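You operate a simulated robot arm through the tools that you are given. There is no shell and no other tool.

You run a simulated robot arm. Do the job below in one go: nothing can be reset, and whatever is moved stays where it is left.

## Task
Gauge the AUTUMN heel and push it into the cradle of its height.
Fine: heel on the gauge plate, teal lever down on it and up again.

It is judged by the outcome, as a careful person would: the job done as asked, and still so three seconds after it is handed in. It fails if anything else is knocked over, pushed out of place, dropped, spilled or broken.

## Robot
A 7-joint arm with a two-finger parallel gripper, fixed in place. Base frame: the origin is on the floor under the middle of its stand, x ahead of it, y to its left, z up. Lengths are in mm, angles in rad, forces in N, time in s.
It reaches about 964 mm from its shoulder. Its first joint turns from -2.897 to 2.897 rad. Payload 1.57 kg.
The TCP is the grasp point between the finger pads, 30 mm short of the fingertips. In the tool frame z runs along the fingers and y along their closing line. The gripper opens to 110 mm. The fingers are 24 mm wide and 12 mm thick; the gripper's body (48 by 112 mm) begins 78 mm behind the TCP.
Orientation is told as [roll, pitch, yaw] about the base's x, y, z axes, in that order, counted from this pose: with the fingers straight down and closing along the base's y, the tool's x points along the base's -x, its y along +y and its z along -z.

## Interface
- The arm moves only by the tool arm_command. Its argument "commands" is a list of rows, each an object of numbers (a shift or turn left out is 0, a gripper value left out holds the last): "wx", "wy", "wz": the turn, a rotation vector about the tool's x, y, z in rad; "tx", "ty", "tz": the shift along the tool's x, y, z in m; "grip": the opening, from 0 (shut) to 1 (fully open). In form: [{"wx": .., "wy": .., "wz": .., "tx": .., "ty": .., "tz": .., "grip": ..}, ...]. A call has 1 to 20 rows; each row is the pose to reach, as a shift and turn from the pose commanded when the call began, along the tool's axes at that moment. Each row takes 0.2 s and may step no farther than 50 mm and 0.15 rad from the row before; otherwise, or with a gripper value out of range, the whole call is refused. A pose out of reach is approached as far as the arm can. The call stops where the force on the tool passes 90 N (or 10 N more than at its start, if that is more) or the arm is blocked; 0.2 s more then pass. The fingers move at their own pace (about 108 mm/s each) and stop on an object; they squeeze with about 32 N. The grip force told is the motor's: it shows also when the fingers shut on nothing. Time passes only in rows, and 0.2 s behind the last, so rows that repeat a pose let the fingers close. It gives the time, the measured TCP pose, the force on the tool (base axes), the opening and the grip force at its end, in the units of the frame above (readings bear some noise), with the torque about the TCP (base axes, N m) and any sound that the robot's microphone picked up.
- Cameras (640 x 400 px; columns grow to the right, rows downward): "scene" is fixed at [49.9, -509.9, 1463.1]; the picture's right is [-0.07, -1.00, 0.00], its down [-0.19, 0.01, -0.98] and it looks along [0.98, -0.07, -0.19] (base axes); focal length 214 px, centre (320, 200). "wrist" rides on the gripper at [70, 16, -141] in the tool frame; the picture's right is [-0.23, 0.97, 0.00], its down [-0.86, -0.20, -0.48] and it looks along [-0.47, -0.11, 0.88] (tool axes); focal length 222 px, centre (320, 200). There is no depth. A picture from a camera that has moved, and an enlarged one, comes with that camera's place and axes in the base frame and with its lens. The place of the scene camera against the robot may be out by one fixed shift of up to 12 mm in any direction.
- capture(camera): a new picture of that camera. It takes no simulated time.
- slide_trunk(by): slides the trunk up (or, below 0, down) by that many mm; the arm rides with it, the base frame stays. It gives what a move gives, with no picture.
- inspect(camera, box): a new picture of the part [left, top, right, bottom] of that camera's present view, enlarged. It takes no simulated time.
- close_job(): hands the job in; it is judged then, once.

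Nothing tells you positions but the pictures and the camera data. Unless the task says otherwise, let go and move clear before handing in.

The tools are called after "Emit:" by a JSON object that holds its "name" and its "arguments". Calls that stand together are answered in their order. arm_command: Moves the arm, as the interface text tells. Its arguments: {"type":"object","properties":{"commands":{"type":"array","items":{"type":"object","properties":{"wx":{"type":"number"},"wy":{"type":"number"},"wz":{"type":"number"},"tx":{"type":"number"},"ty":{"type":"number"},"tz":{"type":"number"},"grip":{"type":"number"}}}}},"required":["commands"]} The other tools are called the same way: slide_trunk (by) moves the trunk up or down; capture (camera) takes a picture; inspect (camera, box) takes an enlarged picture of a part of a camera's view; close_job () hands the job in.

At the start:

```text
time_s: 0.0
eef_pos: [252.5, -431.7, 1428.8]
tool_rot: [-0.001, 0.0, -0.001]
contact_force: [-1.1, -0.2, -0.1]
moment: [0.04, 0.01, -0.01]
grip_width: 110.0
grasp_force: 0.0
trunk travel left (down, up): [-500.0, 110.0]
```

scene: 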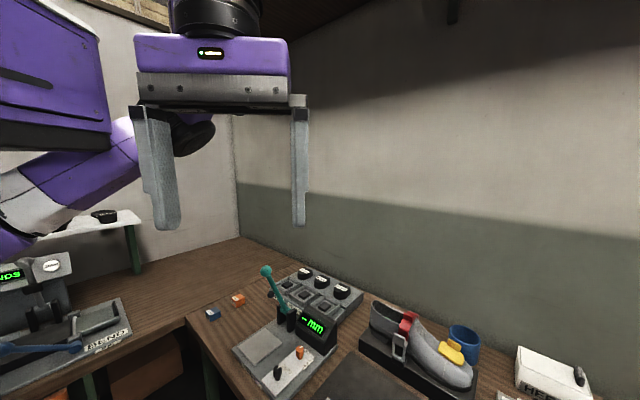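
wrist: 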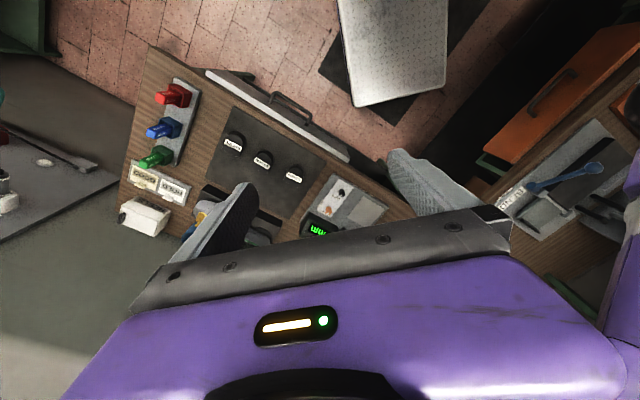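

I see a workbench with a gauge station (teal lever, display), a set of cradles behind it, a shoe, and heels on a dark mat. I'll look closer before moving anything.

Emit:
{"name": "inspect", "arguments": {"camera": "scene", "box": [180, 250, 400, 400]}}

Emit:
{"name": "inspect", "arguments": {"camera": "wrist", "box": [110, 60, 430, 260]}}

Emit:
{"name": "inspect", "arguments": {"camera": "scene", "box": [340, 280, 640, 400]}}

Emit:
{"name": "inspect", "arguments": {"camera": "scene", "box": [0, 200, 220, 400]}}

```text
2.67 times, centred on (290, 325) of scene
camera zoom: at [49.9, -509.9, 1463.1], right [-0.07, -1.0, 0.0], down [-0.19, 0.01, -0.98], along [0.98, -0.07, -0.19], focal length 572 px, centre (400, -133)
```

zoom: 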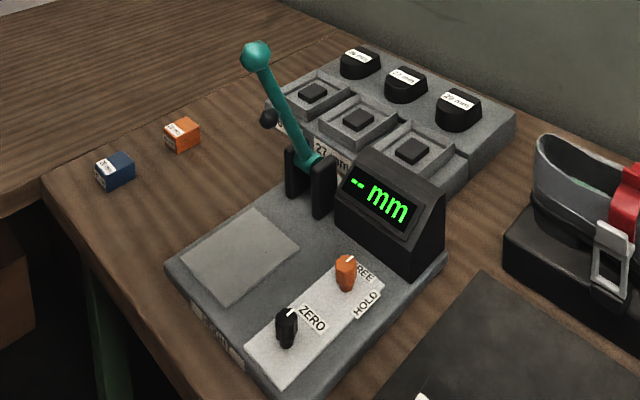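

```text
2.00 times, centred on (270, 160) of wrist
camera zoom: at [183.7, -414.2, 1570.7], right [0.23, 0.97, 0.0], down [0.86, -0.2, 0.48], along [0.47, -0.11, -0.88], focal length 444 px, centre (420, 280)
```

zoom: 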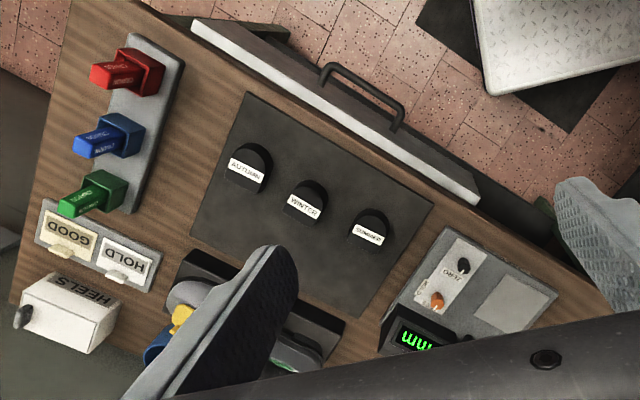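

```text
2.13 times, centred on (490, 340) of scene
camera zoom: at [49.9, -509.9, 1463.1], right [-0.07, -1.0, 0.0], down [-0.19, 0.01, -0.98], along [0.98, -0.07, -0.19], focal length 458 px, centre (-43, -99)
```

zoom: 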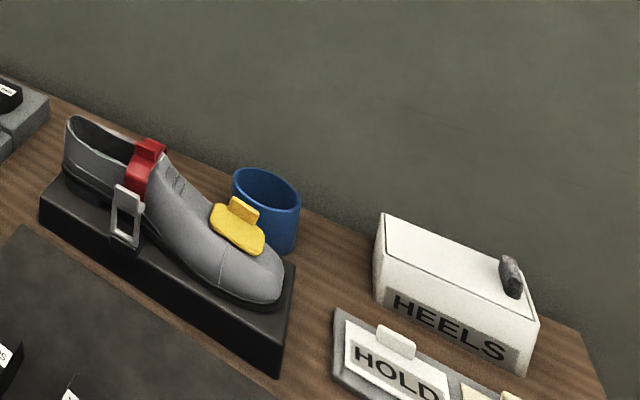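

```text
2.00 times, centred on (110, 300) of scene
camera zoom: at [49.9, -509.9, 1463.1], right [-0.07, -1.0, 0.0], down [-0.19, 0.01, -0.98], along [0.98, -0.07, -0.19], focal length 429 px, centre (740, 0)
```

zoom: 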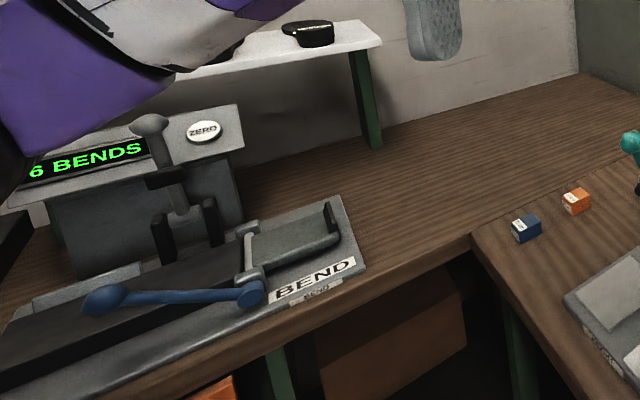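

The bench has a mat with three labelled heels (AUTUMN, WINTER, SUMMER), the gauge with a zero knob and a FREE/HOLD switch, and a row of height cradles behind it. I'll move the wrist camera forward for clearer views of the cradles and gauge.

Emit:
{"name": "arm_command", "arguments": {"commands": [{"tx": -0.04}, {"tx": -0.08}, {"tx": -0.12}, {"tx": -0.16}, {"tx": -0.2}, {"tx": -0.24}]}}

Emit:
{"name": "capture", "arguments": {"camera": "wrist"}}

Emit:
{"name": "capture", "arguments": {"camera": "scene"}}

```text
time_s: 1.4
eef_pos: [494.3, -430.0, 1428.3]
tool_rot: [0.002, 0.001, -0.001]
contact_force: [-0.3, -0.8, 0.3]
moment: [0.02, -0.05, -0.01]
grip_width: 109.8
grasp_force: 0.1
trunk travel left (down, up): [-500.0, 110.0]
```

```text
taken
camera wrist: at [423.8, -412.1, 1569.4], right [0.23, 0.97, 0.0], down [0.86, -0.2, 0.48], along [0.47, -0.11, -0.88], focal length 222 px, centre (320, 200)
```

wrist: 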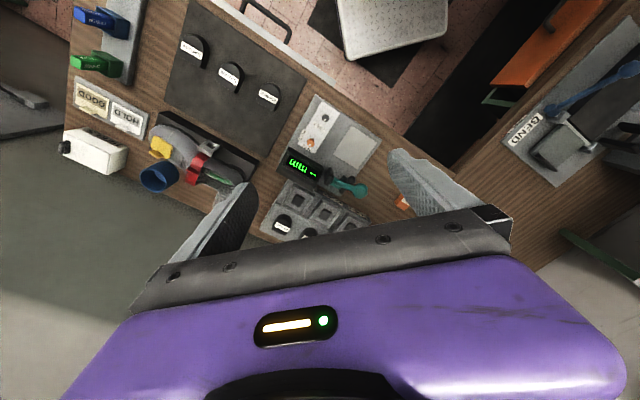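

```text
taken
```

scene: 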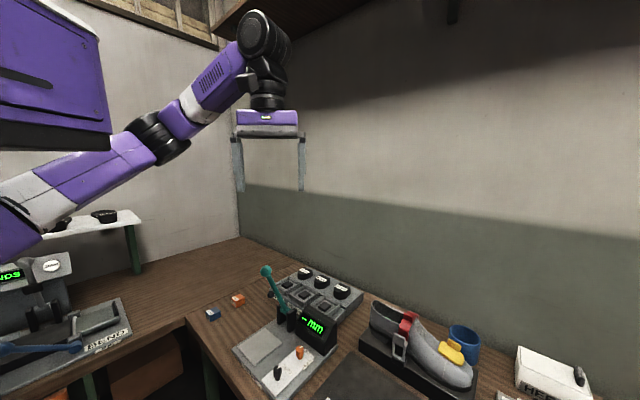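

The cameras now show the gauge, cradles and mat at once. I'll enlarge the key areas to read labels.

Emit:
{"name": "inspect", "arguments": {"camera": "wrist", "box": [240, 90, 420, 240]}}

Emit:
{"name": "inspect", "arguments": {"camera": "wrist", "box": [160, 20, 310, 120]}}

Emit:
{"name": "inspect", "arguments": {"camera": "scene", "box": [230, 250, 370, 350]}}

Emit:
{"name": "inspect", "arguments": {"camera": "scene", "box": [190, 280, 270, 340]}}

```text
2.67 times, centred on (330, 165) of wrist
camera zoom: at [423.8, -412.1, 1569.4], right [0.23, 0.97, 0.0], down [0.86, -0.2, 0.48], along [0.47, -0.11, -0.88], focal length 592 px, centre (293, 293)
```

zoom: 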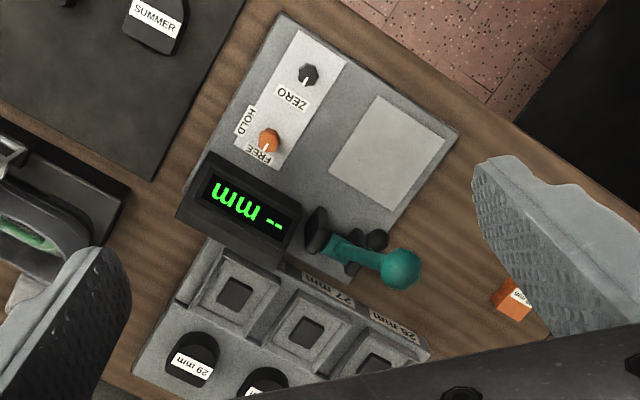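

```text
4.00 times, centred on (235, 70) of wrist
camera zoom: at [423.8, -412.1, 1569.4], right [0.23, 0.97, 0.0], down [0.86, -0.2, 0.48], along [0.47, -0.11, -0.88], focal length 888 px, centre (660, 720)
```

zoom: 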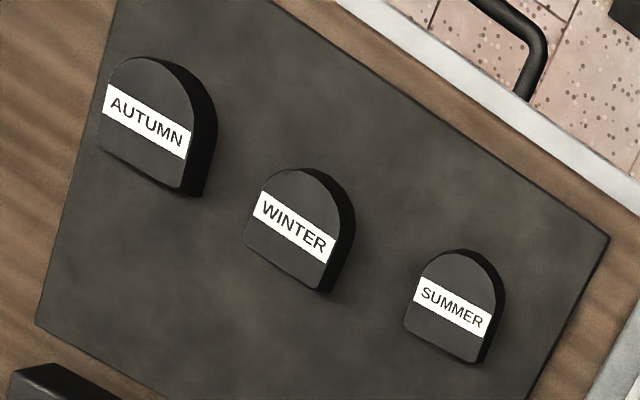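

```text
4.00 times, centred on (300, 300) of scene
camera zoom: at [49.9, -509.9, 1463.1], right [-0.07, -1.0, 0.0], down [-0.19, 0.01, -0.98], along [0.98, -0.07, -0.19], focal length 858 px, centre (400, -200)
```

zoom: 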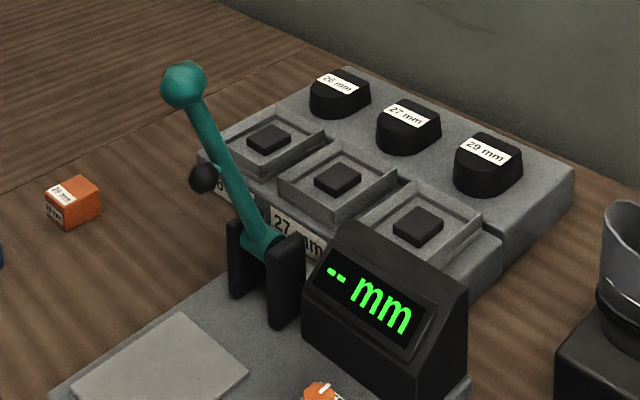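

```text
6.67 times, centred on (230, 310) of scene
camera zoom: at [49.9, -509.9, 1463.1], right [-0.07, -1.0, 0.0], down [-0.19, 0.01, -0.98], along [0.98, -0.07, -0.19], focal length 1430 px, centre (920, -533)
```

zoom: 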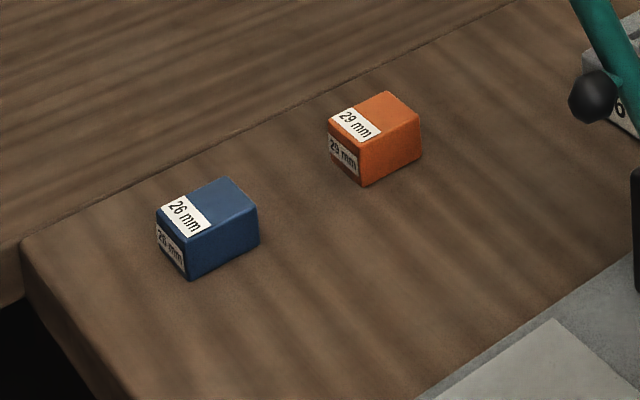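

The cradles are marked 26, 27 and 29 mm, with 26 and 29 mm check blocks nearby; the heels lie on the mat around z≈870–900. I'll lower the trunk to get the camera closer and locate everything better.

Emit:
{"name": "slide_trunk", "arguments": {"by": -200}}

Emit:
{"name": "capture", "arguments": {"camera": "wrist"}}

Emit:
{"name": "capture", "arguments": {"camera": "scene"}}

```text
time_s: 3.6
eef_pos: [493.5, -429.8, 1227.3]
tool_rot: [0.001, 0.0, -0.001]
contact_force: [0.6, -0.3, -0.2]
moment: [0.0, -0.04, -0.01]
grip_width: 109.9
grasp_force: 0.1
trunk travel left (down, up): [-300.0, 310.0]
```

```text
taken
camera wrist: at [423.7, -412.0, 1369.4], right [0.23, 0.97, 0.0], down [0.86, -0.2, 0.48], along [0.47, -0.11, -0.88], focal length 222 px, centre (320, 200)
```

wrist: 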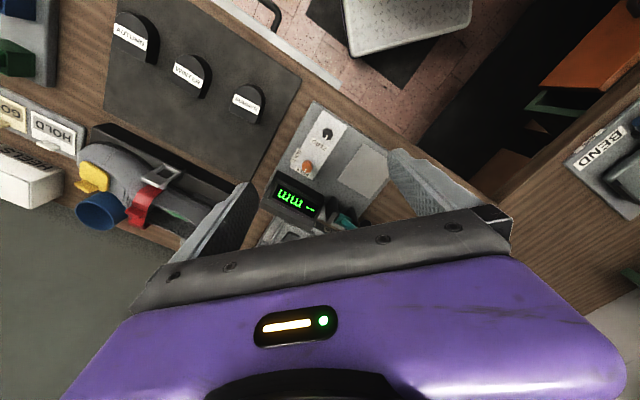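

```text
taken
```

scene: 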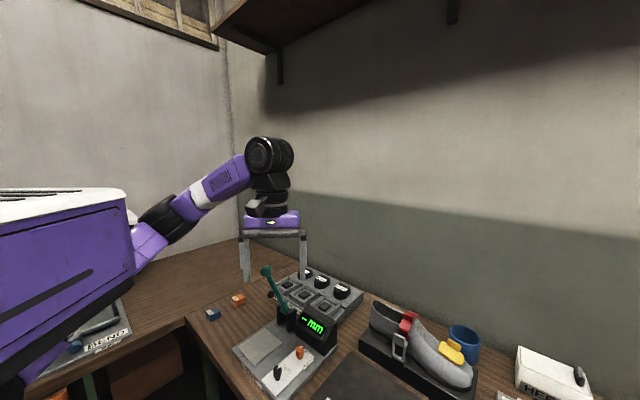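

The arm is lower now with the bench clear. I'll zoom on the heels, the gauge and its switches.

Emit:
{"name": "inspect", "arguments": {"camera": "wrist", "box": [90, 0, 310, 130]}}

Emit:
{"name": "inspect", "arguments": {"camera": "wrist", "box": [250, 90, 410, 240]}}

Emit:
{"name": "inspect", "arguments": {"camera": "scene", "box": [260, 340, 330, 390]}}

```text
2.91 times, centred on (200, 65) of wrist
camera zoom: at [423.7, -412.0, 1369.4], right [0.23, 0.97, 0.0], down [0.86, -0.2, 0.48], along [0.47, -0.11, -0.88], focal length 646 px, centre (669, 593)
```

zoom: 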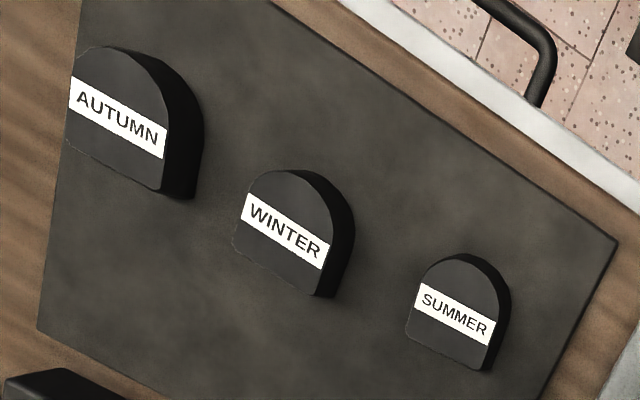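

```text
2.67 times, centred on (330, 165) of wrist
camera zoom: at [423.7, -412.0, 1369.4], right [0.23, 0.97, 0.0], down [0.86, -0.2, 0.48], along [0.47, -0.11, -0.88], focal length 592 px, centre (293, 293)
```

zoom: 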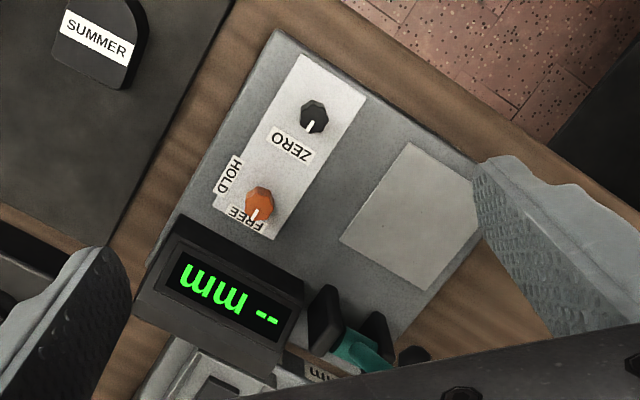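

```text
8.00 times, centred on (295, 365) of scene
camera zoom: at [49.9, -509.9, 1463.1], right [-0.07, -1.0, 0.0], down [-0.19, 0.01, -0.98], along [0.98, -0.07, -0.19], focal length 1716 px, centre (520, -1120)
```

zoom: 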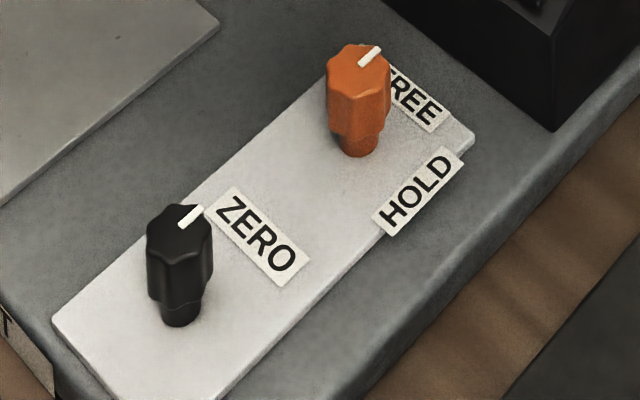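

The orange switch points to FREE and the display shows “-- mm” with the lever up. Next I'll tilt the tool forward and move toward the cradles to view them closely, staying well above the lever.

Emit:
{"name": "arm_command", "arguments": {"commands": [{"tx": -0.03, "ty": -0.015, "wy": -0.08}, {"tx": -0.06, "ty": -0.03, "wy": -0.16}, {"tx": -0.09, "ty": -0.045, "wy": -0.24}, {"tx": -0.12, "ty": -0.06, "wy": -0.32}, {"tx": -0.15, "ty": -0.07, "wy": -0.4}, {"tx": -0.18, "ty": -0.07, "wy": -0.4}]}}

Emit:
{"name": "capture", "arguments": {"camera": "wrist"}}

Emit:
{"name": "inspect", "arguments": {"camera": "wrist", "box": [200, 20, 480, 210]}}

Emit:
{"name": "capture", "arguments": {"camera": "scene"}}

```text
time_s: 5.0
eef_pos: [679.2, -498.9, 1215.3]
tool_rot: [0.007, -0.375, 0.0]
contact_force: [0.5, -0.2, -0.5]
moment: [-0.03, 0.02, 0.03]
grip_width: 110.2
grasp_force: 0.0
trunk travel left (down, up): [-300.0, 310.0]
```

```text
taken
camera wrist: at [560.9, -482.3, 1321.1], right [0.21, 0.97, 0.09], down [0.62, -0.2, 0.76], along [0.76, -0.1, -0.65], focal length 222 px, centre (320, 200)
```

wrist: 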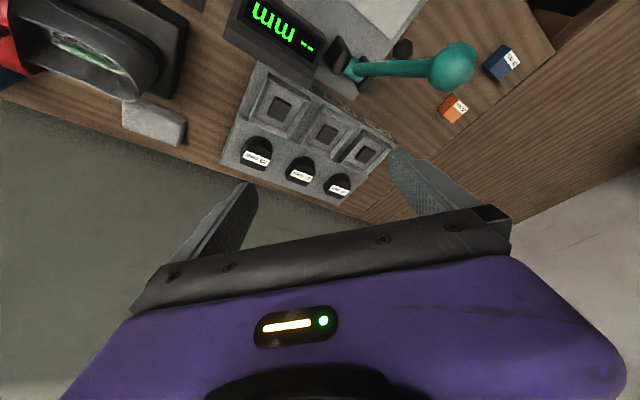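

```text
2.11 times, centred on (340, 115) of wrist
camera zoom: at [560.9, -482.3, 1321.1], right [0.21, 0.97, 0.09], down [0.62, -0.2, 0.76], along [0.76, -0.1, -0.65], focal length 468 px, centre (278, 379)
```

zoom: 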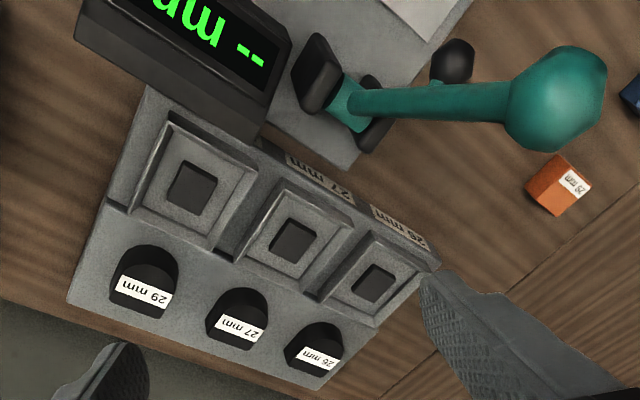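

```text
taken
```

scene: 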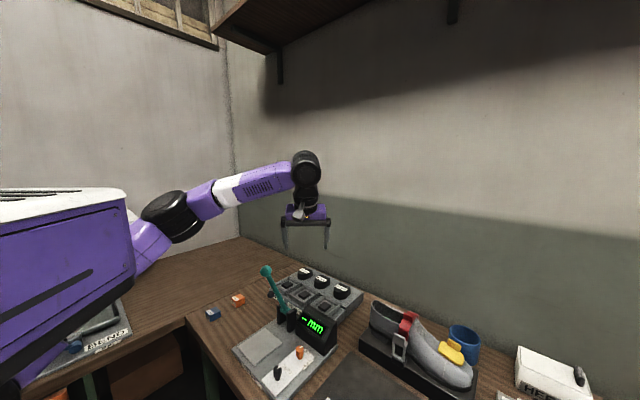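

The cradles (29, 27, 26 from near to far) sit around x 755–910, y −560…−410, with reference heels behind them; the teal ball is up near z≈1145. I'll creep the camera closer over the cradles to see their shape and test reach.

Emit:
{"name": "arm_command", "arguments": {"commands": [{"tx": -0.04, "tz": 0.01}, {"tx": -0.08, "tz": 0.02}, {"tx": -0.11, "tz": 0.04}]}}

Emit:
{"name": "capture", "arguments": {"camera": "wrist"}}

Emit:
{"name": "inspect", "arguments": {"camera": "wrist", "box": [200, 0, 480, 190]}}

```text
time_s: 5.8
eef_pos: [791.9, -500.2, 1236.2]
tool_rot: [0.0, -0.403, -0.001]
contact_force: [1.0, -0.2, 0.2]
moment: [-0.03, 0.05, -0.01]
grip_width: 110.2
grasp_force: 0.0
trunk travel left (down, up): [-300.0, 310.0]
```

```text
taken
camera wrist: at [671.3, -482.8, 1338.5], right [0.21, 0.97, 0.09], down [0.6, -0.2, 0.78], along [0.77, -0.11, -0.62], focal length 222 px, centre (320, 200)
```

wrist: 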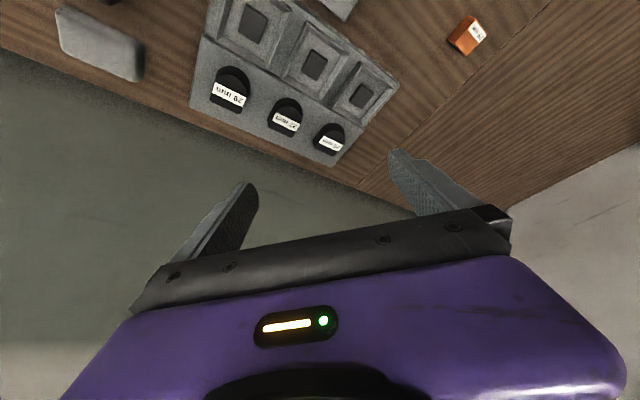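

```text
2.11 times, centred on (340, 95) of wrist
camera zoom: at [671.3, -482.8, 1338.5], right [0.21, 0.97, 0.09], down [0.6, -0.2, 0.78], along [0.77, -0.11, -0.62], focal length 468 px, centre (278, 421)
```

zoom: 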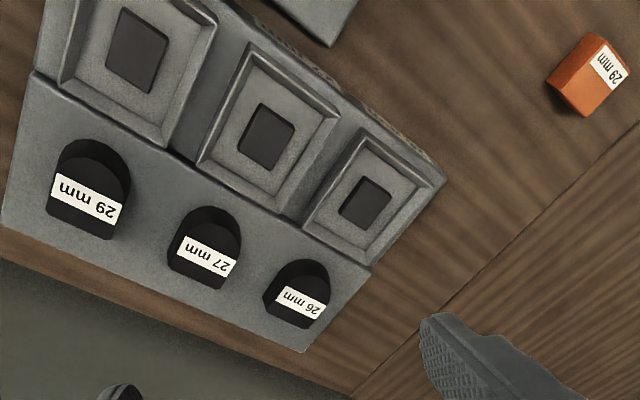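

Reach is fine here. Each cradle is a recessed frame with a dark square in the middle; I'll go lower to view their detail.

Emit:
{"name": "arm_command", "arguments": {"commands": [{"tx": 0.005, "tz": 0.035}, {"tx": 0.01, "tz": 0.07}, {"tx": 0.015, "tz": 0.105}, {"tx": 0.018, "tz": 0.14}]}}

Emit:
{"name": "capture", "arguments": {"camera": "wrist"}}

Emit:
{"name": "inspect", "arguments": {"camera": "wrist", "box": [120, 0, 440, 200]}}

Emit:
{"name": "capture", "arguments": {"camera": "scene"}}

```text
time_s: 6.8
eef_pos: [827.7, -498.9, 1096.7]
tool_rot: [0.001, -0.4, 0.001]
contact_force: [-0.1, -0.2, -0.5]
moment: [0.02, -0.04, 0.0]
grip_width: 109.9
grasp_force: 0.1
trunk travel left (down, up): [-300.0, 310.0]
```

```text
taken
camera wrist: at [708.5, -481.8, 1200.5], right [0.21, 0.97, 0.09], down [0.6, -0.2, 0.77], along [0.77, -0.11, -0.63], focal length 222 px, centre (320, 200)
```

wrist: 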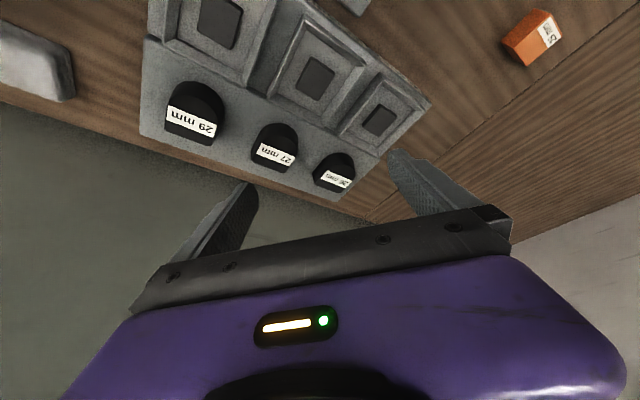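

```text
2.00 times, centred on (280, 100) of wrist
camera zoom: at [708.5, -481.8, 1200.5], right [0.21, 0.97, 0.09], down [0.6, -0.2, 0.77], along [0.77, -0.11, -0.63], focal length 444 px, centre (400, 400)
```

zoom: 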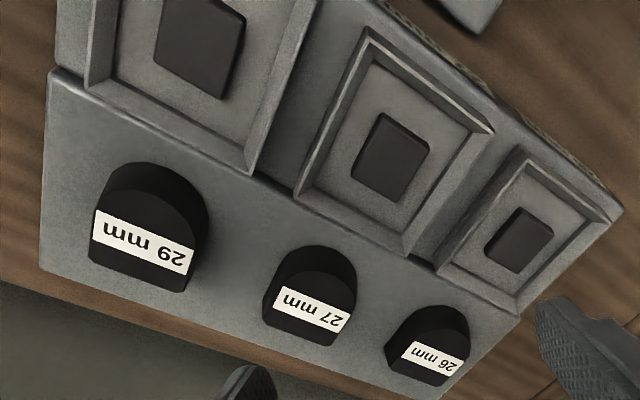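

```text
taken
```

scene: 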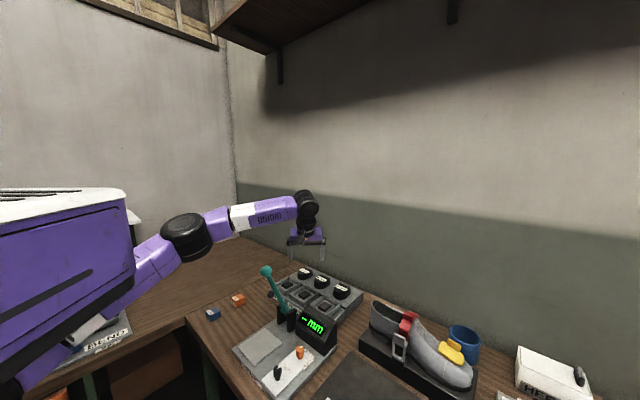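

The cradles are shallow walled frames with a dark pad in the centre, so the heel gets set in and pressed down. I'll now back up, straighten the tool and head over to view the gauge and lever.

Emit:
{"name": "arm_command", "arguments": {"commands": [{"tx": -0.0149, "tz": -0.0352}, {"tx": -0.0298, "tz": -0.0705}, {"tx": -0.0446, "tz": -0.1057}, {"tx": -0.0595, "tz": -0.1409}, {"tx": -0.03, "ty": 0.025, "tz": -0.1534, "wy": 0.1}, {"tx": -0.0006, "ty": 0.05, "tz": -0.1658, "wy": 0.2}, {"tx": 0.0289, "ty": 0.075, "tz": -0.1783, "wy": 0.3}, {"tx": 0.0584, "ty": 0.1, "tz": -0.1907, "wy": 0.4}]}}

Emit:
{"name": "arm_command", "arguments": {"commands": [{"tx": 0.016, "ty": 0.01, "wz": 0.123}, {"tx": 0.032, "ty": 0.02, "wz": 0.246}, {"tx": 0.048, "ty": 0.03, "wz": 0.37}, {"tx": 0.064, "ty": 0.04, "wz": 0.493}, {"tx": 0.08, "ty": 0.05, "wz": 0.616}, {"tx": 0.08, "ty": 0.05, "wz": 0.74}]}}

Emit:
{"name": "capture", "arguments": {"camera": "wrist"}}

Emit:
{"name": "capture", "arguments": {"camera": "scene"}}

```text
time_s: 8.6
eef_pos: [745.6, -455.2, 1218.3]
tool_rot: [0.035, 0.017, -0.004]
contact_force: [-0.3, 0.7, 0.8]
moment: [-0.03, -0.07, -0.01]
grip_width: 109.9
grasp_force: 0.0
out of reach, approached as far as the arm can: row 4, 6, 7, 8
trunk travel left (down, up): [-300.0, 310.0]
```

```text
time_s: 10.0
eef_pos: [666.6, -394.4, 1246.0]
tool_rot: [0.0, -0.004, -0.739]
contact_force: [-0.1, 0.2, -0.2]
moment: [0.0, 0.0, -0.05]
grip_width: 110.2
grasp_force: 0.1
trunk travel left (down, up): [-300.0, 310.0]
```

```text
taken
camera wrist: at [624.7, -333.7, 1387.1], right [0.82, 0.57, 0.0], down [0.5, -0.72, 0.48], along [0.27, -0.4, -0.88], focal length 222 px, centre (320, 200)
```

wrist: 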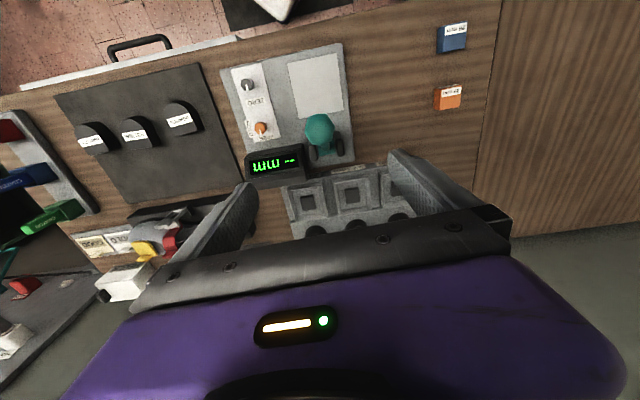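

```text
taken
```

scene: 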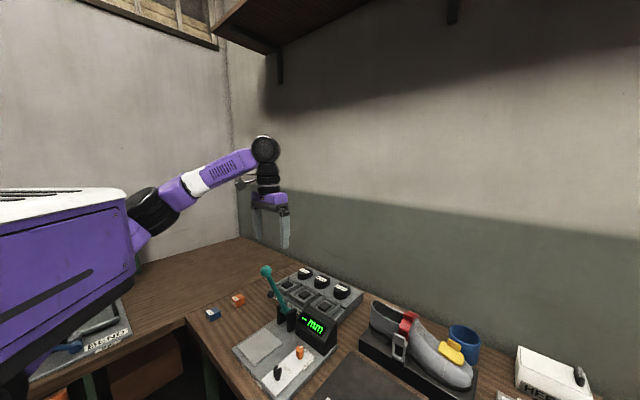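

The tool is now yawed to line up with the bench. I'll zoom on the gauge and lever, cradles and heels from here.

Emit:
{"name": "inspect", "arguments": {"camera": "wrist", "box": [210, 30, 370, 190]}}

Emit:
{"name": "inspect", "arguments": {"camera": "wrist", "box": [60, 60, 220, 190]}}

Emit:
{"name": "inspect", "arguments": {"camera": "wrist", "box": [270, 130, 430, 240]}}

```text
2.50 times, centred on (290, 110) of wrist
camera zoom: at [624.7, -333.7, 1387.1], right [0.82, 0.57, 0.0], down [0.5, -0.72, 0.48], along [0.27, -0.4, -0.88], focal length 555 px, centre (395, 425)
```

zoom: 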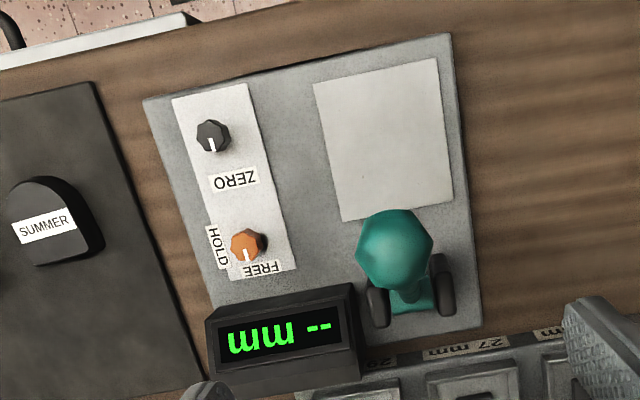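

```text
3.08 times, centred on (140, 125) of wrist
camera zoom: at [624.7, -333.7, 1387.1], right [0.82, 0.57, 0.0], down [0.5, -0.72, 0.48], along [0.27, -0.4, -0.88], focal length 684 px, centre (874, 431)
```

zoom: 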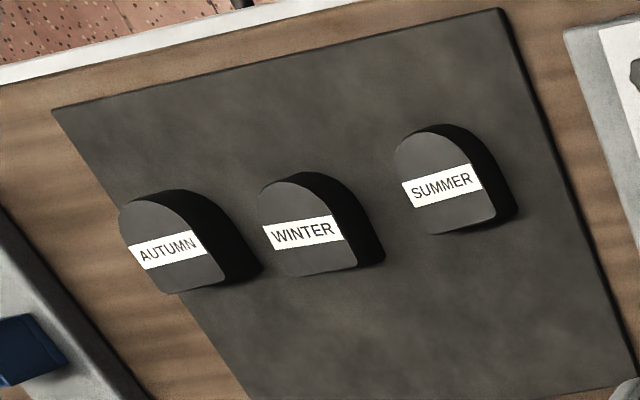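

```text
3.64 times, centred on (350, 185) of wrist
camera zoom: at [624.7, -333.7, 1387.1], right [0.82, 0.57, 0.0], down [0.5, -0.72, 0.48], along [0.27, -0.4, -0.88], focal length 808 px, centre (211, 254)
```

zoom: 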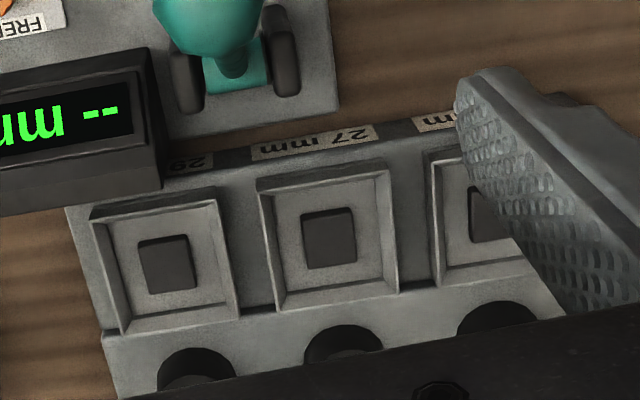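

I now have good fixes: gauge plate centre ≈(628,−351,903), lever ball ≈(653,−375,1128) with pivot ≈(700,−423,945), AUTUMN heel ≈(292,−704), cradles 29/27/26 ≈(747,−560), (821,−486), (895,−412). I'll first check the gauge's zero on the empty plate by working the lever, so I line up above the ball.

Emit:
{"name": "arm_command", "arguments": {"commands": [{"tx": 0.0224, "ty": 0.005, "wz": 0.046}, {"tx": 0.0224, "ty": 0.005, "tz": 0.03, "wz": 0.046}, {"tx": 0.0224, "ty": 0.005, "tz": 0.06, "wz": 0.046}, {"tx": 0.0224, "ty": 0.005, "tz": 0.06, "wz": 0.046}]}}

Emit:
{"name": "capture", "arguments": {"camera": "wrist"}}

Emit:
{"name": "inspect", "arguments": {"camera": "scene", "box": [210, 180, 350, 320]}}

```text
time_s: 11.0
eef_pos: [652.3, -378.3, 1184.3]
tool_rot: [0.0, 0.0, -0.785]
contact_force: [1.1, 0.5, 0.3]
moment: [0.0, -0.01, 0.0]
grip_width: 110.2
grasp_force: 0.0
trunk travel left (down, up): [-300.0, 310.0]
```

```text
taken
camera wrist: at [615.0, -315.2, 1325.6], right [0.85, 0.53, 0.0], down [0.46, -0.75, 0.48], along [0.25, -0.41, -0.88], focal length 222 px, centre (320, 200)
```

wrist: 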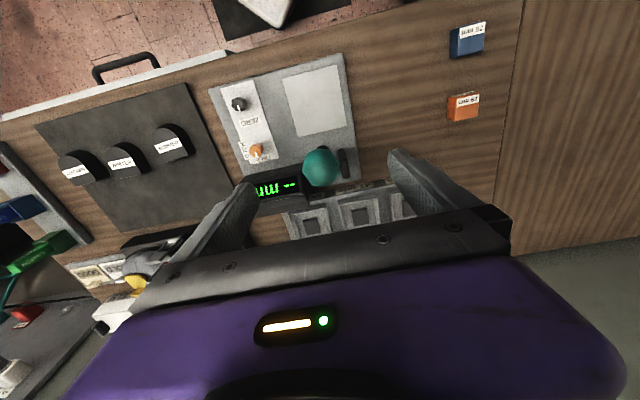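

```text
2.86 times, centred on (280, 250) of scene
camera zoom: at [49.9, -509.9, 1463.1], right [-0.07, -1.0, 0.0], down [-0.19, 0.01, -0.98], along [0.98, -0.07, -0.19], focal length 613 px, centre (434, 57)
```

zoom: 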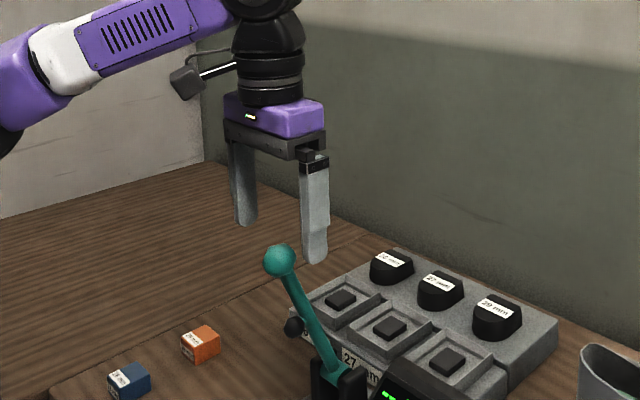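

The ball is between the fingers' lanes, just below. I'll descend to centre it at the grasp point and close on it.

Emit:
{"name": "arm_command", "arguments": {"commands": [{"ty": 0.003, "tz": 0.018}, {"ty": 0.003, "tz": 0.036}, {"ty": 0.003, "tz": 0.052}, {"ty": 0.003, "tz": 0.052}]}}

Emit:
{"name": "capture", "arguments": {"camera": "wrist"}}

Emit:
{"name": "inspect", "arguments": {"camera": "scene", "box": [210, 180, 350, 320]}}

```text
time_s: 12.0
eef_pos: [654.7, -375.9, 1131.6]
tool_rot: [-0.002, 0.001, -0.786]
contact_force: [-0.1, 0.9, 0.5]
moment: [0.02, 0.0, 0.0]
grip_width: 110.0
grasp_force: 0.1
trunk travel left (down, up): [-300.0, 310.0]
```

```text
taken
camera wrist: at [616.7, -312.4, 1273.5], right [0.85, 0.53, 0.0], down [0.46, -0.75, 0.48], along [0.25, -0.41, -0.88], focal length 222 px, centre (320, 200)
```

wrist: 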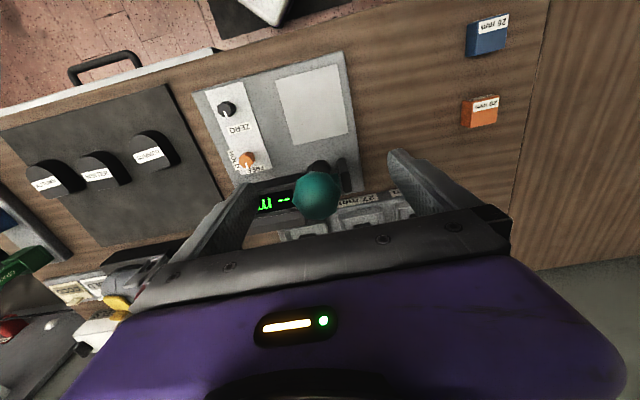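

```text
2.86 times, centred on (280, 250) of scene
camera zoom: at [49.9, -509.9, 1463.1], right [-0.07, -1.0, 0.0], down [-0.19, 0.01, -0.98], along [0.98, -0.07, -0.19], focal length 613 px, centre (434, 57)
```

zoom: 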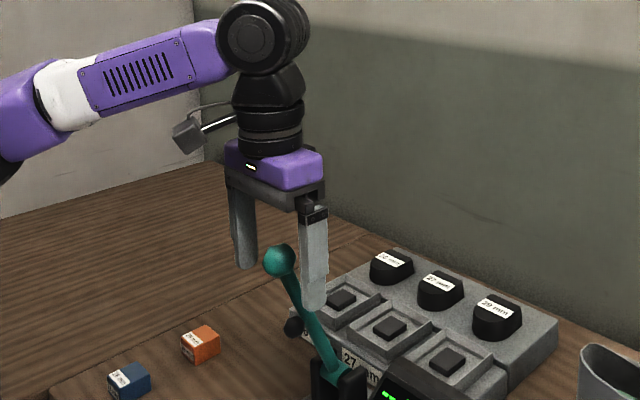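

The ball sits centred between the fingers. I'll close on it.

Emit:
{"name": "arm_command", "arguments": {"commands": [{"grip": 0.0}, {"grip": 0.0}, {"grip": 0.0}, {"grip": 0.0}]}}

Emit:
{"name": "inspect", "arguments": {"camera": "scene", "box": [210, 180, 350, 320]}}

```text
time_s: 13.0
eef_pos: [654.1, -377.4, 1132.2]
tool_rot: [-0.002, -0.001, -0.789]
contact_force: [-14.2, -15.9, -4.8]
moment: [-0.06, 0.06, -0.12]
grip_width: 33.3
grasp_force: 41.3
trunk travel left (down, up): [-300.0, 310.0]
```

```text
2.86 times, centred on (280, 250) of scene
camera zoom: at [49.9, -509.9, 1463.1], right [-0.07, -1.0, 0.0], down [-0.19, 0.01, -0.98], along [0.98, -0.07, -0.19], focal length 613 px, centre (434, 57)
```

zoom: 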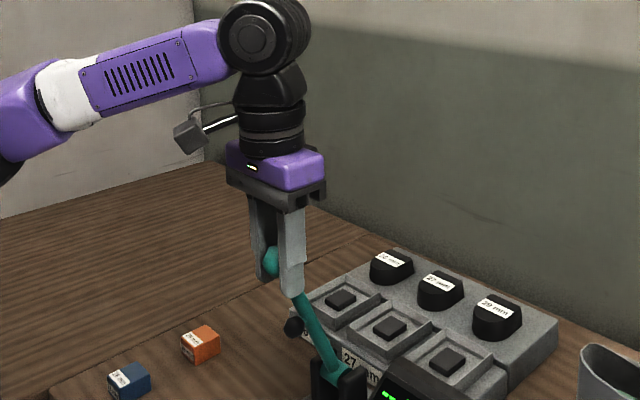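

The ball is gripped (33 mm) with a small sideways load, so I'll ease 2 mm sideways and start swinging the lever down along its arc, checking forces.

Emit:
{"name": "arm_command", "arguments": {"commands": [{"ty": -0.002}, {"ty": -0.002, "tx": 0.007, "tz": 0.0026}, {"ty": -0.002, "tx": 0.0135, "tz": 0.0054}, {"ty": -0.002, "tx": 0.0195, "tz": 0.0082}, {"ty": -0.002, "tx": 0.0256, "tz": 0.0113}]}}

Emit:
{"name": "inspect", "arguments": {"camera": "scene", "box": [210, 220, 350, 360]}}

```text
time_s: 14.2
eef_pos: [634.1, -358.0, 1121.1]
tool_rot: [-0.001, -0.001, -0.786]
contact_force: [-7.3, -16.9, -0.7]
moment: [-0.76, -0.9, -0.06]
grip_width: 33.2
grasp_force: 41.3
trunk travel left (down, up): [-300.0, 310.0]
```

```text
2.86 times, centred on (280, 290) of scene
camera zoom: at [49.9, -509.9, 1463.1], right [-0.07, -1.0, 0.0], down [-0.19, 0.01, -0.98], along [0.98, -0.07, -0.19], focal length 613 px, centre (434, -57)
```

zoom: 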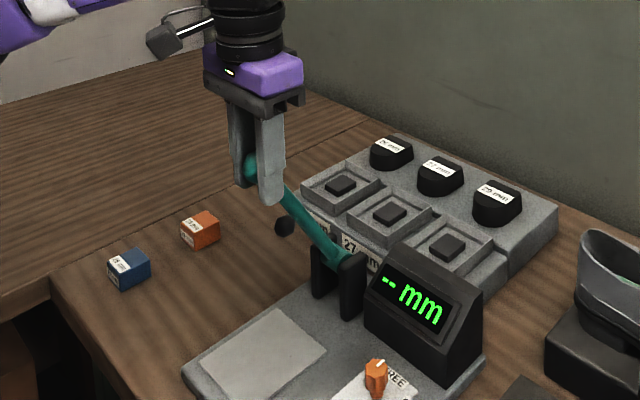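

The lever follows smoothly with low forces. I'll continue the arc down to about 48°.

Emit:
{"name": "arm_command", "arguments": {"commands": [{"ty": -0.002, "tx": 0.0145, "tz": 0.0085}, {"ty": -0.002, "tx": 0.0282, "tz": 0.0183}, {"ty": -0.002, "tx": 0.041, "tz": 0.0292}, {"ty": -0.002, "tx": 0.0528, "tz": 0.0413}]}}

Emit:
{"name": "inspect", "arguments": {"camera": "scene", "box": [210, 240, 350, 380]}}

```text
time_s: 15.2
eef_pos: [597.5, -318.9, 1079.1]
tool_rot: [0.003, -0.001, -0.782]
contact_force: [19.0, 3.2, -1.2]
moment: [-0.74, -0.8, 0.01]
grip_width: 33.6
grasp_force: 41.3
trunk travel left (down, up): [-300.0, 310.0]
```

```text
2.86 times, centred on (280, 310) of scene
camera zoom: at [49.9, -509.9, 1463.1], right [-0.07, -1.0, 0.0], down [-0.19, 0.01, -0.98], along [0.98, -0.07, -0.19], focal length 613 px, centre (434, -114)
```

zoom: 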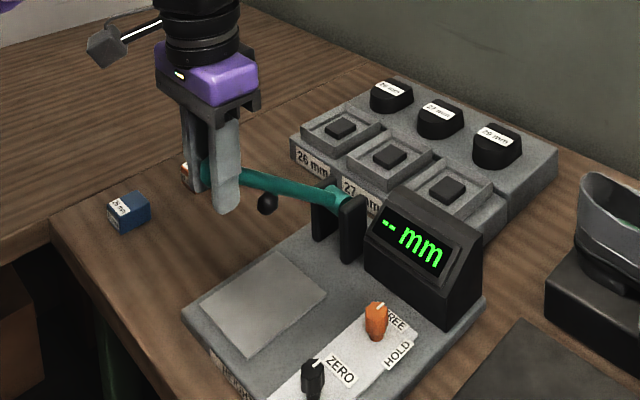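

The display still shows “--” and the lever swings cleanly. I'll continue down to near horizontal with a small sideways correction.

Emit:
{"name": "arm_command", "arguments": {"commands": [{"ty": 0.0015, "tx": 0.0127, "tz": 0.0157}, {"ty": 0.0018, "tx": 0.0237, "tz": 0.0326}, {"ty": 0.002, "tx": 0.0329, "tz": 0.0506}, {"ty": 0.0022, "tx": 0.0401, "tz": 0.0695}, {"ty": 0.0024, "tx": 0.0454, "tz": 0.089}]}}

Emit:
{"name": "inspect", "arguments": {"camera": "scene", "box": [210, 240, 350, 400]}}

```text
time_s: 16.4
eef_pos: [565.1, -288.0, 990.6]
tool_rot: [-0.004, -0.001, -0.787]
contact_force: [-1.1, -3.5, 3.9]
moment: [-0.81, -0.77, -0.08]
grip_width: 33.3
grasp_force: 41.6
trunk travel left (down, up): [-300.0, 310.0]
```

```text
2.50 times, centred on (280, 320) of scene
camera zoom: at [49.9, -509.9, 1463.1], right [-0.07, -1.0, 0.0], down [-0.19, 0.01, -0.98], along [0.98, -0.07, -0.19], focal length 536 px, centre (420, -100)
```

zoom: 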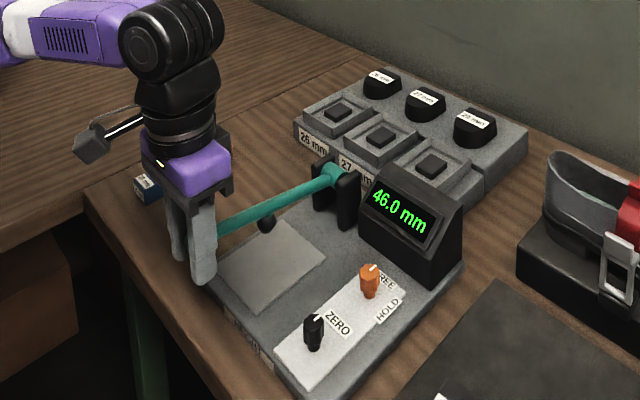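

The display went live: 46.0 mm with the foot above the empty plate. To reach the plate without the fingertips touching the table I'll regrip the ball higher, seeing first whether the lever holds itself.

Emit:
{"name": "arm_command", "arguments": {"commands": [{"grip": 0.42}, {"grip": 0.42}]}}

Emit:
{"name": "inspect", "arguments": {"camera": "scene", "box": [210, 240, 350, 400]}}

```text
time_s: 17.0
eef_pos: [565.1, -287.8, 989.1]
tool_rot: [0.001, 0.001, -0.785]
contact_force: [-0.9, 0.3, -0.4]
moment: [-0.01, 0.01, -0.01]
grip_width: 46.2
grasp_force: 0.1
trunk travel left (down, up): [-300.0, 310.0]
```

```text
2.50 times, centred on (280, 320) of scene
camera zoom: at [49.9, -509.9, 1463.1], right [-0.07, -1.0, 0.0], down [-0.19, 0.01, -0.98], along [0.98, -0.07, -0.19], focal length 536 px, centre (420, -100)
```

zoom: 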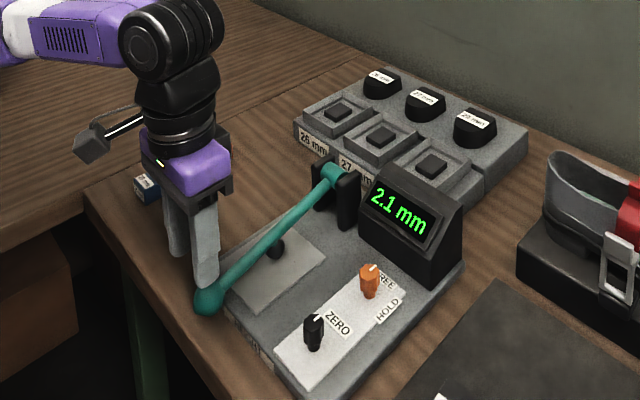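

The lever dropped onto the empty plate and reads 2.1 mm — a possible zero error. I'll look closely to see whether the foot is truly resting on the plate.

Emit:
{"name": "arm_command", "arguments": {"commands": [{"grip": 0.42}, {"grip": 0.42}]}}

Emit:
{"name": "inspect", "arguments": {"camera": "scene", "box": [245, 320, 325, 380]}}

Emit:
{"name": "capture", "arguments": {"camera": "wrist"}}

```text
time_s: 17.6
eef_pos: [566.0, -288.5, 990.1]
tool_rot: [0.001, 0.0, -0.786]
contact_force: [0.2, -1.4, 0.1]
moment: [-0.01, -0.03, -0.03]
grip_width: 46.3
grasp_force: 0.0
trunk travel left (down, up): [-300.0, 310.0]
```

```text
6.67 times, centred on (285, 350) of scene
camera zoom: at [49.9, -509.9, 1463.1], right [-0.07, -1.0, 0.0], down [-0.19, 0.01, -0.98], along [0.98, -0.07, -0.19], focal length 1430 px, centre (553, -800)
```

zoom: 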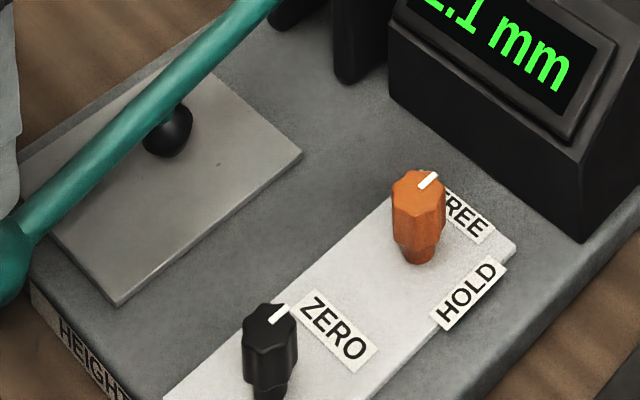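

```text
taken
camera wrist: at [528.0, -225.5, 1132.0], right [0.85, 0.53, 0.0], down [0.46, -0.75, 0.48], along [0.25, -0.41, -0.88], focal length 222 px, centre (320, 200)
```

wrist: 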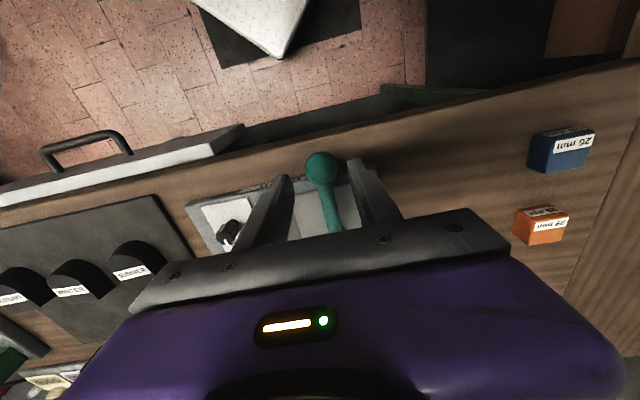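

The foot looks to be on the plate. I'll confirm by closing the fingers and pressing lightly on the ball to see whether the reading changes.

Emit:
{"name": "arm_command", "arguments": {"commands": [{"grip": 0.0}, {"grip": 0.0}, {"grip": 0.0}, {"tz": 0.008, "grip": 0.0}, {"tz": 0.014, "grip": 0.0}]}}

Emit:
{"name": "capture", "arguments": {"camera": "wrist"}}

Emit:
{"name": "inspect", "arguments": {"camera": "scene", "box": [220, 270, 340, 390]}}

```text
time_s: 18.8
eef_pos: [566.0, -287.1, 975.2]
tool_rot: [-0.002, 0.0, -0.785]
contact_force: [-0.3, 0.3, -0.6]
moment: [0.0, -0.02, 0.0]
grip_width: 0.3
grasp_force: 21.0
trunk travel left (down, up): [-300.0, 310.0]
```

```text
taken
camera wrist: at [528.3, -225.0, 1117.7], right [0.85, 0.53, 0.0], down [0.46, -0.75, 0.48], along [0.25, -0.41, -0.88], focal length 222 px, centre (320, 200)
```

wrist: 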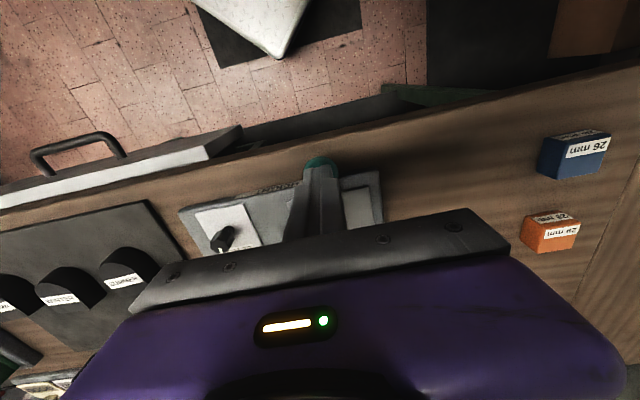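

```text
3.33 times, centred on (280, 330) of scene
camera zoom: at [49.9, -509.9, 1463.1], right [-0.07, -1.0, 0.0], down [-0.19, 0.01, -0.98], along [0.98, -0.07, -0.19], focal length 715 px, centre (453, -233)
```

zoom: 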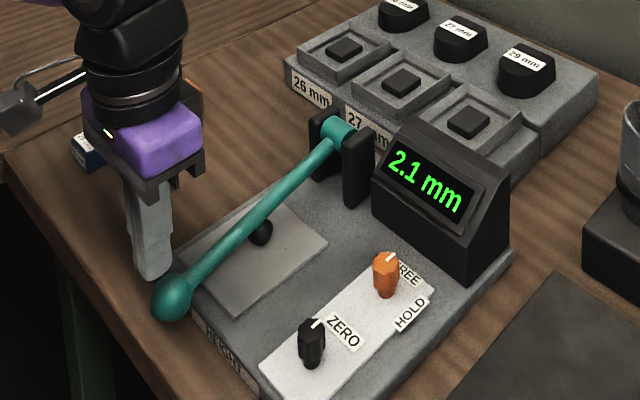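

Fingertips are just above the ball. I'll press gently a few millimetres at a time.

Emit:
{"name": "arm_command", "arguments": {"commands": [{"tz": 0.004}, {"tz": 0.008}]}}

Emit:
{"name": "arm_command", "arguments": {"commands": [{"tz": 0.003}, {"tz": 0.006}]}}

Emit:
{"name": "inspect", "arguments": {"camera": "scene", "box": [220, 270, 340, 390]}}

```text
time_s: 19.4
eef_pos: [566.2, -287.6, 967.8]
tool_rot: [0.001, -0.001, -0.786]
contact_force: [0.6, 0.8, 0.1]
moment: [0.01, 0.0, 0.01]
grip_width: 0.0
grasp_force: 21.8
trunk travel left (down, up): [-300.0, 310.0]
```

```text
time_s: 20.0
eef_pos: [566.4, -287.6, 963.4]
tool_rot: [-0.001, -0.001, -0.785]
contact_force: [0.5, -0.5, -0.2]
moment: [-0.04, -0.03, 0.01]
grip_width: 0.0
grasp_force: 21.7
trunk travel left (down, up): [-300.0, 310.0]
```

```text
3.33 times, centred on (280, 330) of scene
camera zoom: at [49.9, -509.9, 1463.1], right [-0.07, -1.0, 0.0], down [-0.19, 0.01, -0.98], along [0.98, -0.07, -0.19], focal length 715 px, centre (453, -233)
```

zoom: 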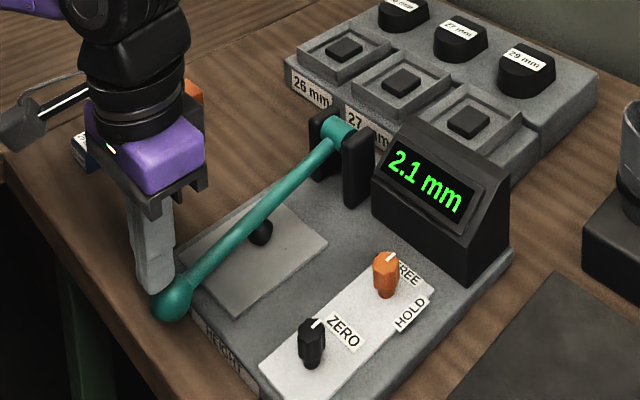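

No contact yet, so the ball is a bit lower than I reckoned. I'll keep lowering in small steps.

Emit:
{"name": "arm_command", "arguments": {"commands": [{"tz": 0.003}, {"tz": 0.006}]}}

Emit:
{"name": "arm_command", "arguments": {"commands": [{"tz": 0.003}, {"tz": 0.006}]}}

Emit:
{"name": "inspect", "arguments": {"camera": "scene", "box": [220, 270, 340, 390]}}

Emit:
{"name": "capture", "arguments": {"camera": "wrist"}}

```text
time_s: 20.6
eef_pos: [566.2, -288.1, 957.6]
tool_rot: [0.0, -0.001, -0.785]
contact_force: [0.9, -0.5, 8.7]
moment: [-0.08, -0.12, -0.12]
grip_width: 0.1
grasp_force: 21.3
trunk travel left (down, up): [-300.0, 310.0]
```

```text
time_s: 21.2
eef_pos: [566.0, -289.1, 955.1]
tool_rot: [-0.003, -0.007, -0.784]
contact_force: [2.5, 9.6, 70.5]
moment: [-0.37, -0.62, -0.2]
grip_width: 0.1
grasp_force: 21.3
trunk travel left (down, up): [-300.0, 310.0]
```

```text
3.33 times, centred on (280, 330) of scene
camera zoom: at [49.9, -509.9, 1463.1], right [-0.07, -1.0, 0.0], down [-0.19, 0.01, -0.98], along [0.98, -0.07, -0.19], focal length 715 px, centre (453, -233)
```

zoom: 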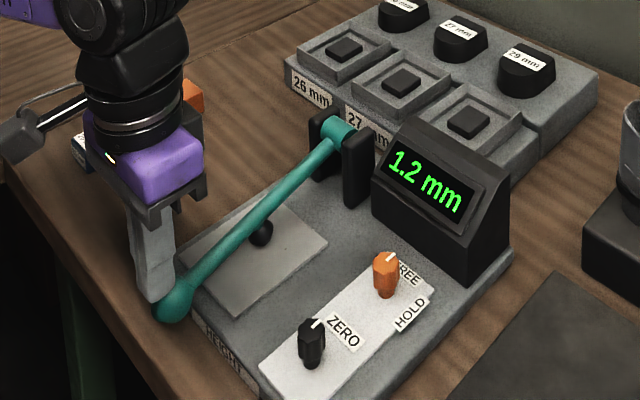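

```text
taken
camera wrist: at [527.2, -224.9, 1096.6], right [0.85, 0.53, 0.0], down [0.46, -0.74, 0.49], along [0.26, -0.41, -0.87], focal length 222 px, centre (320, 200)
```

wrist: 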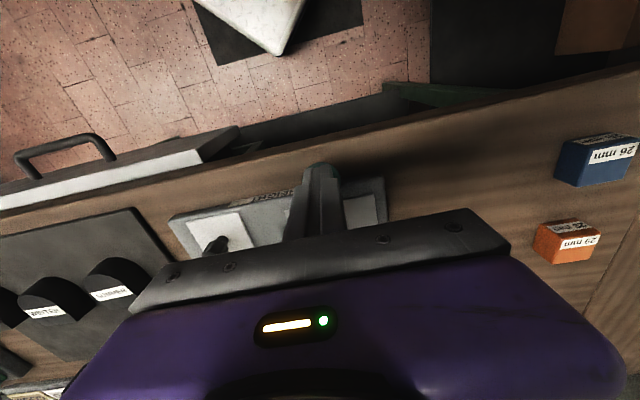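

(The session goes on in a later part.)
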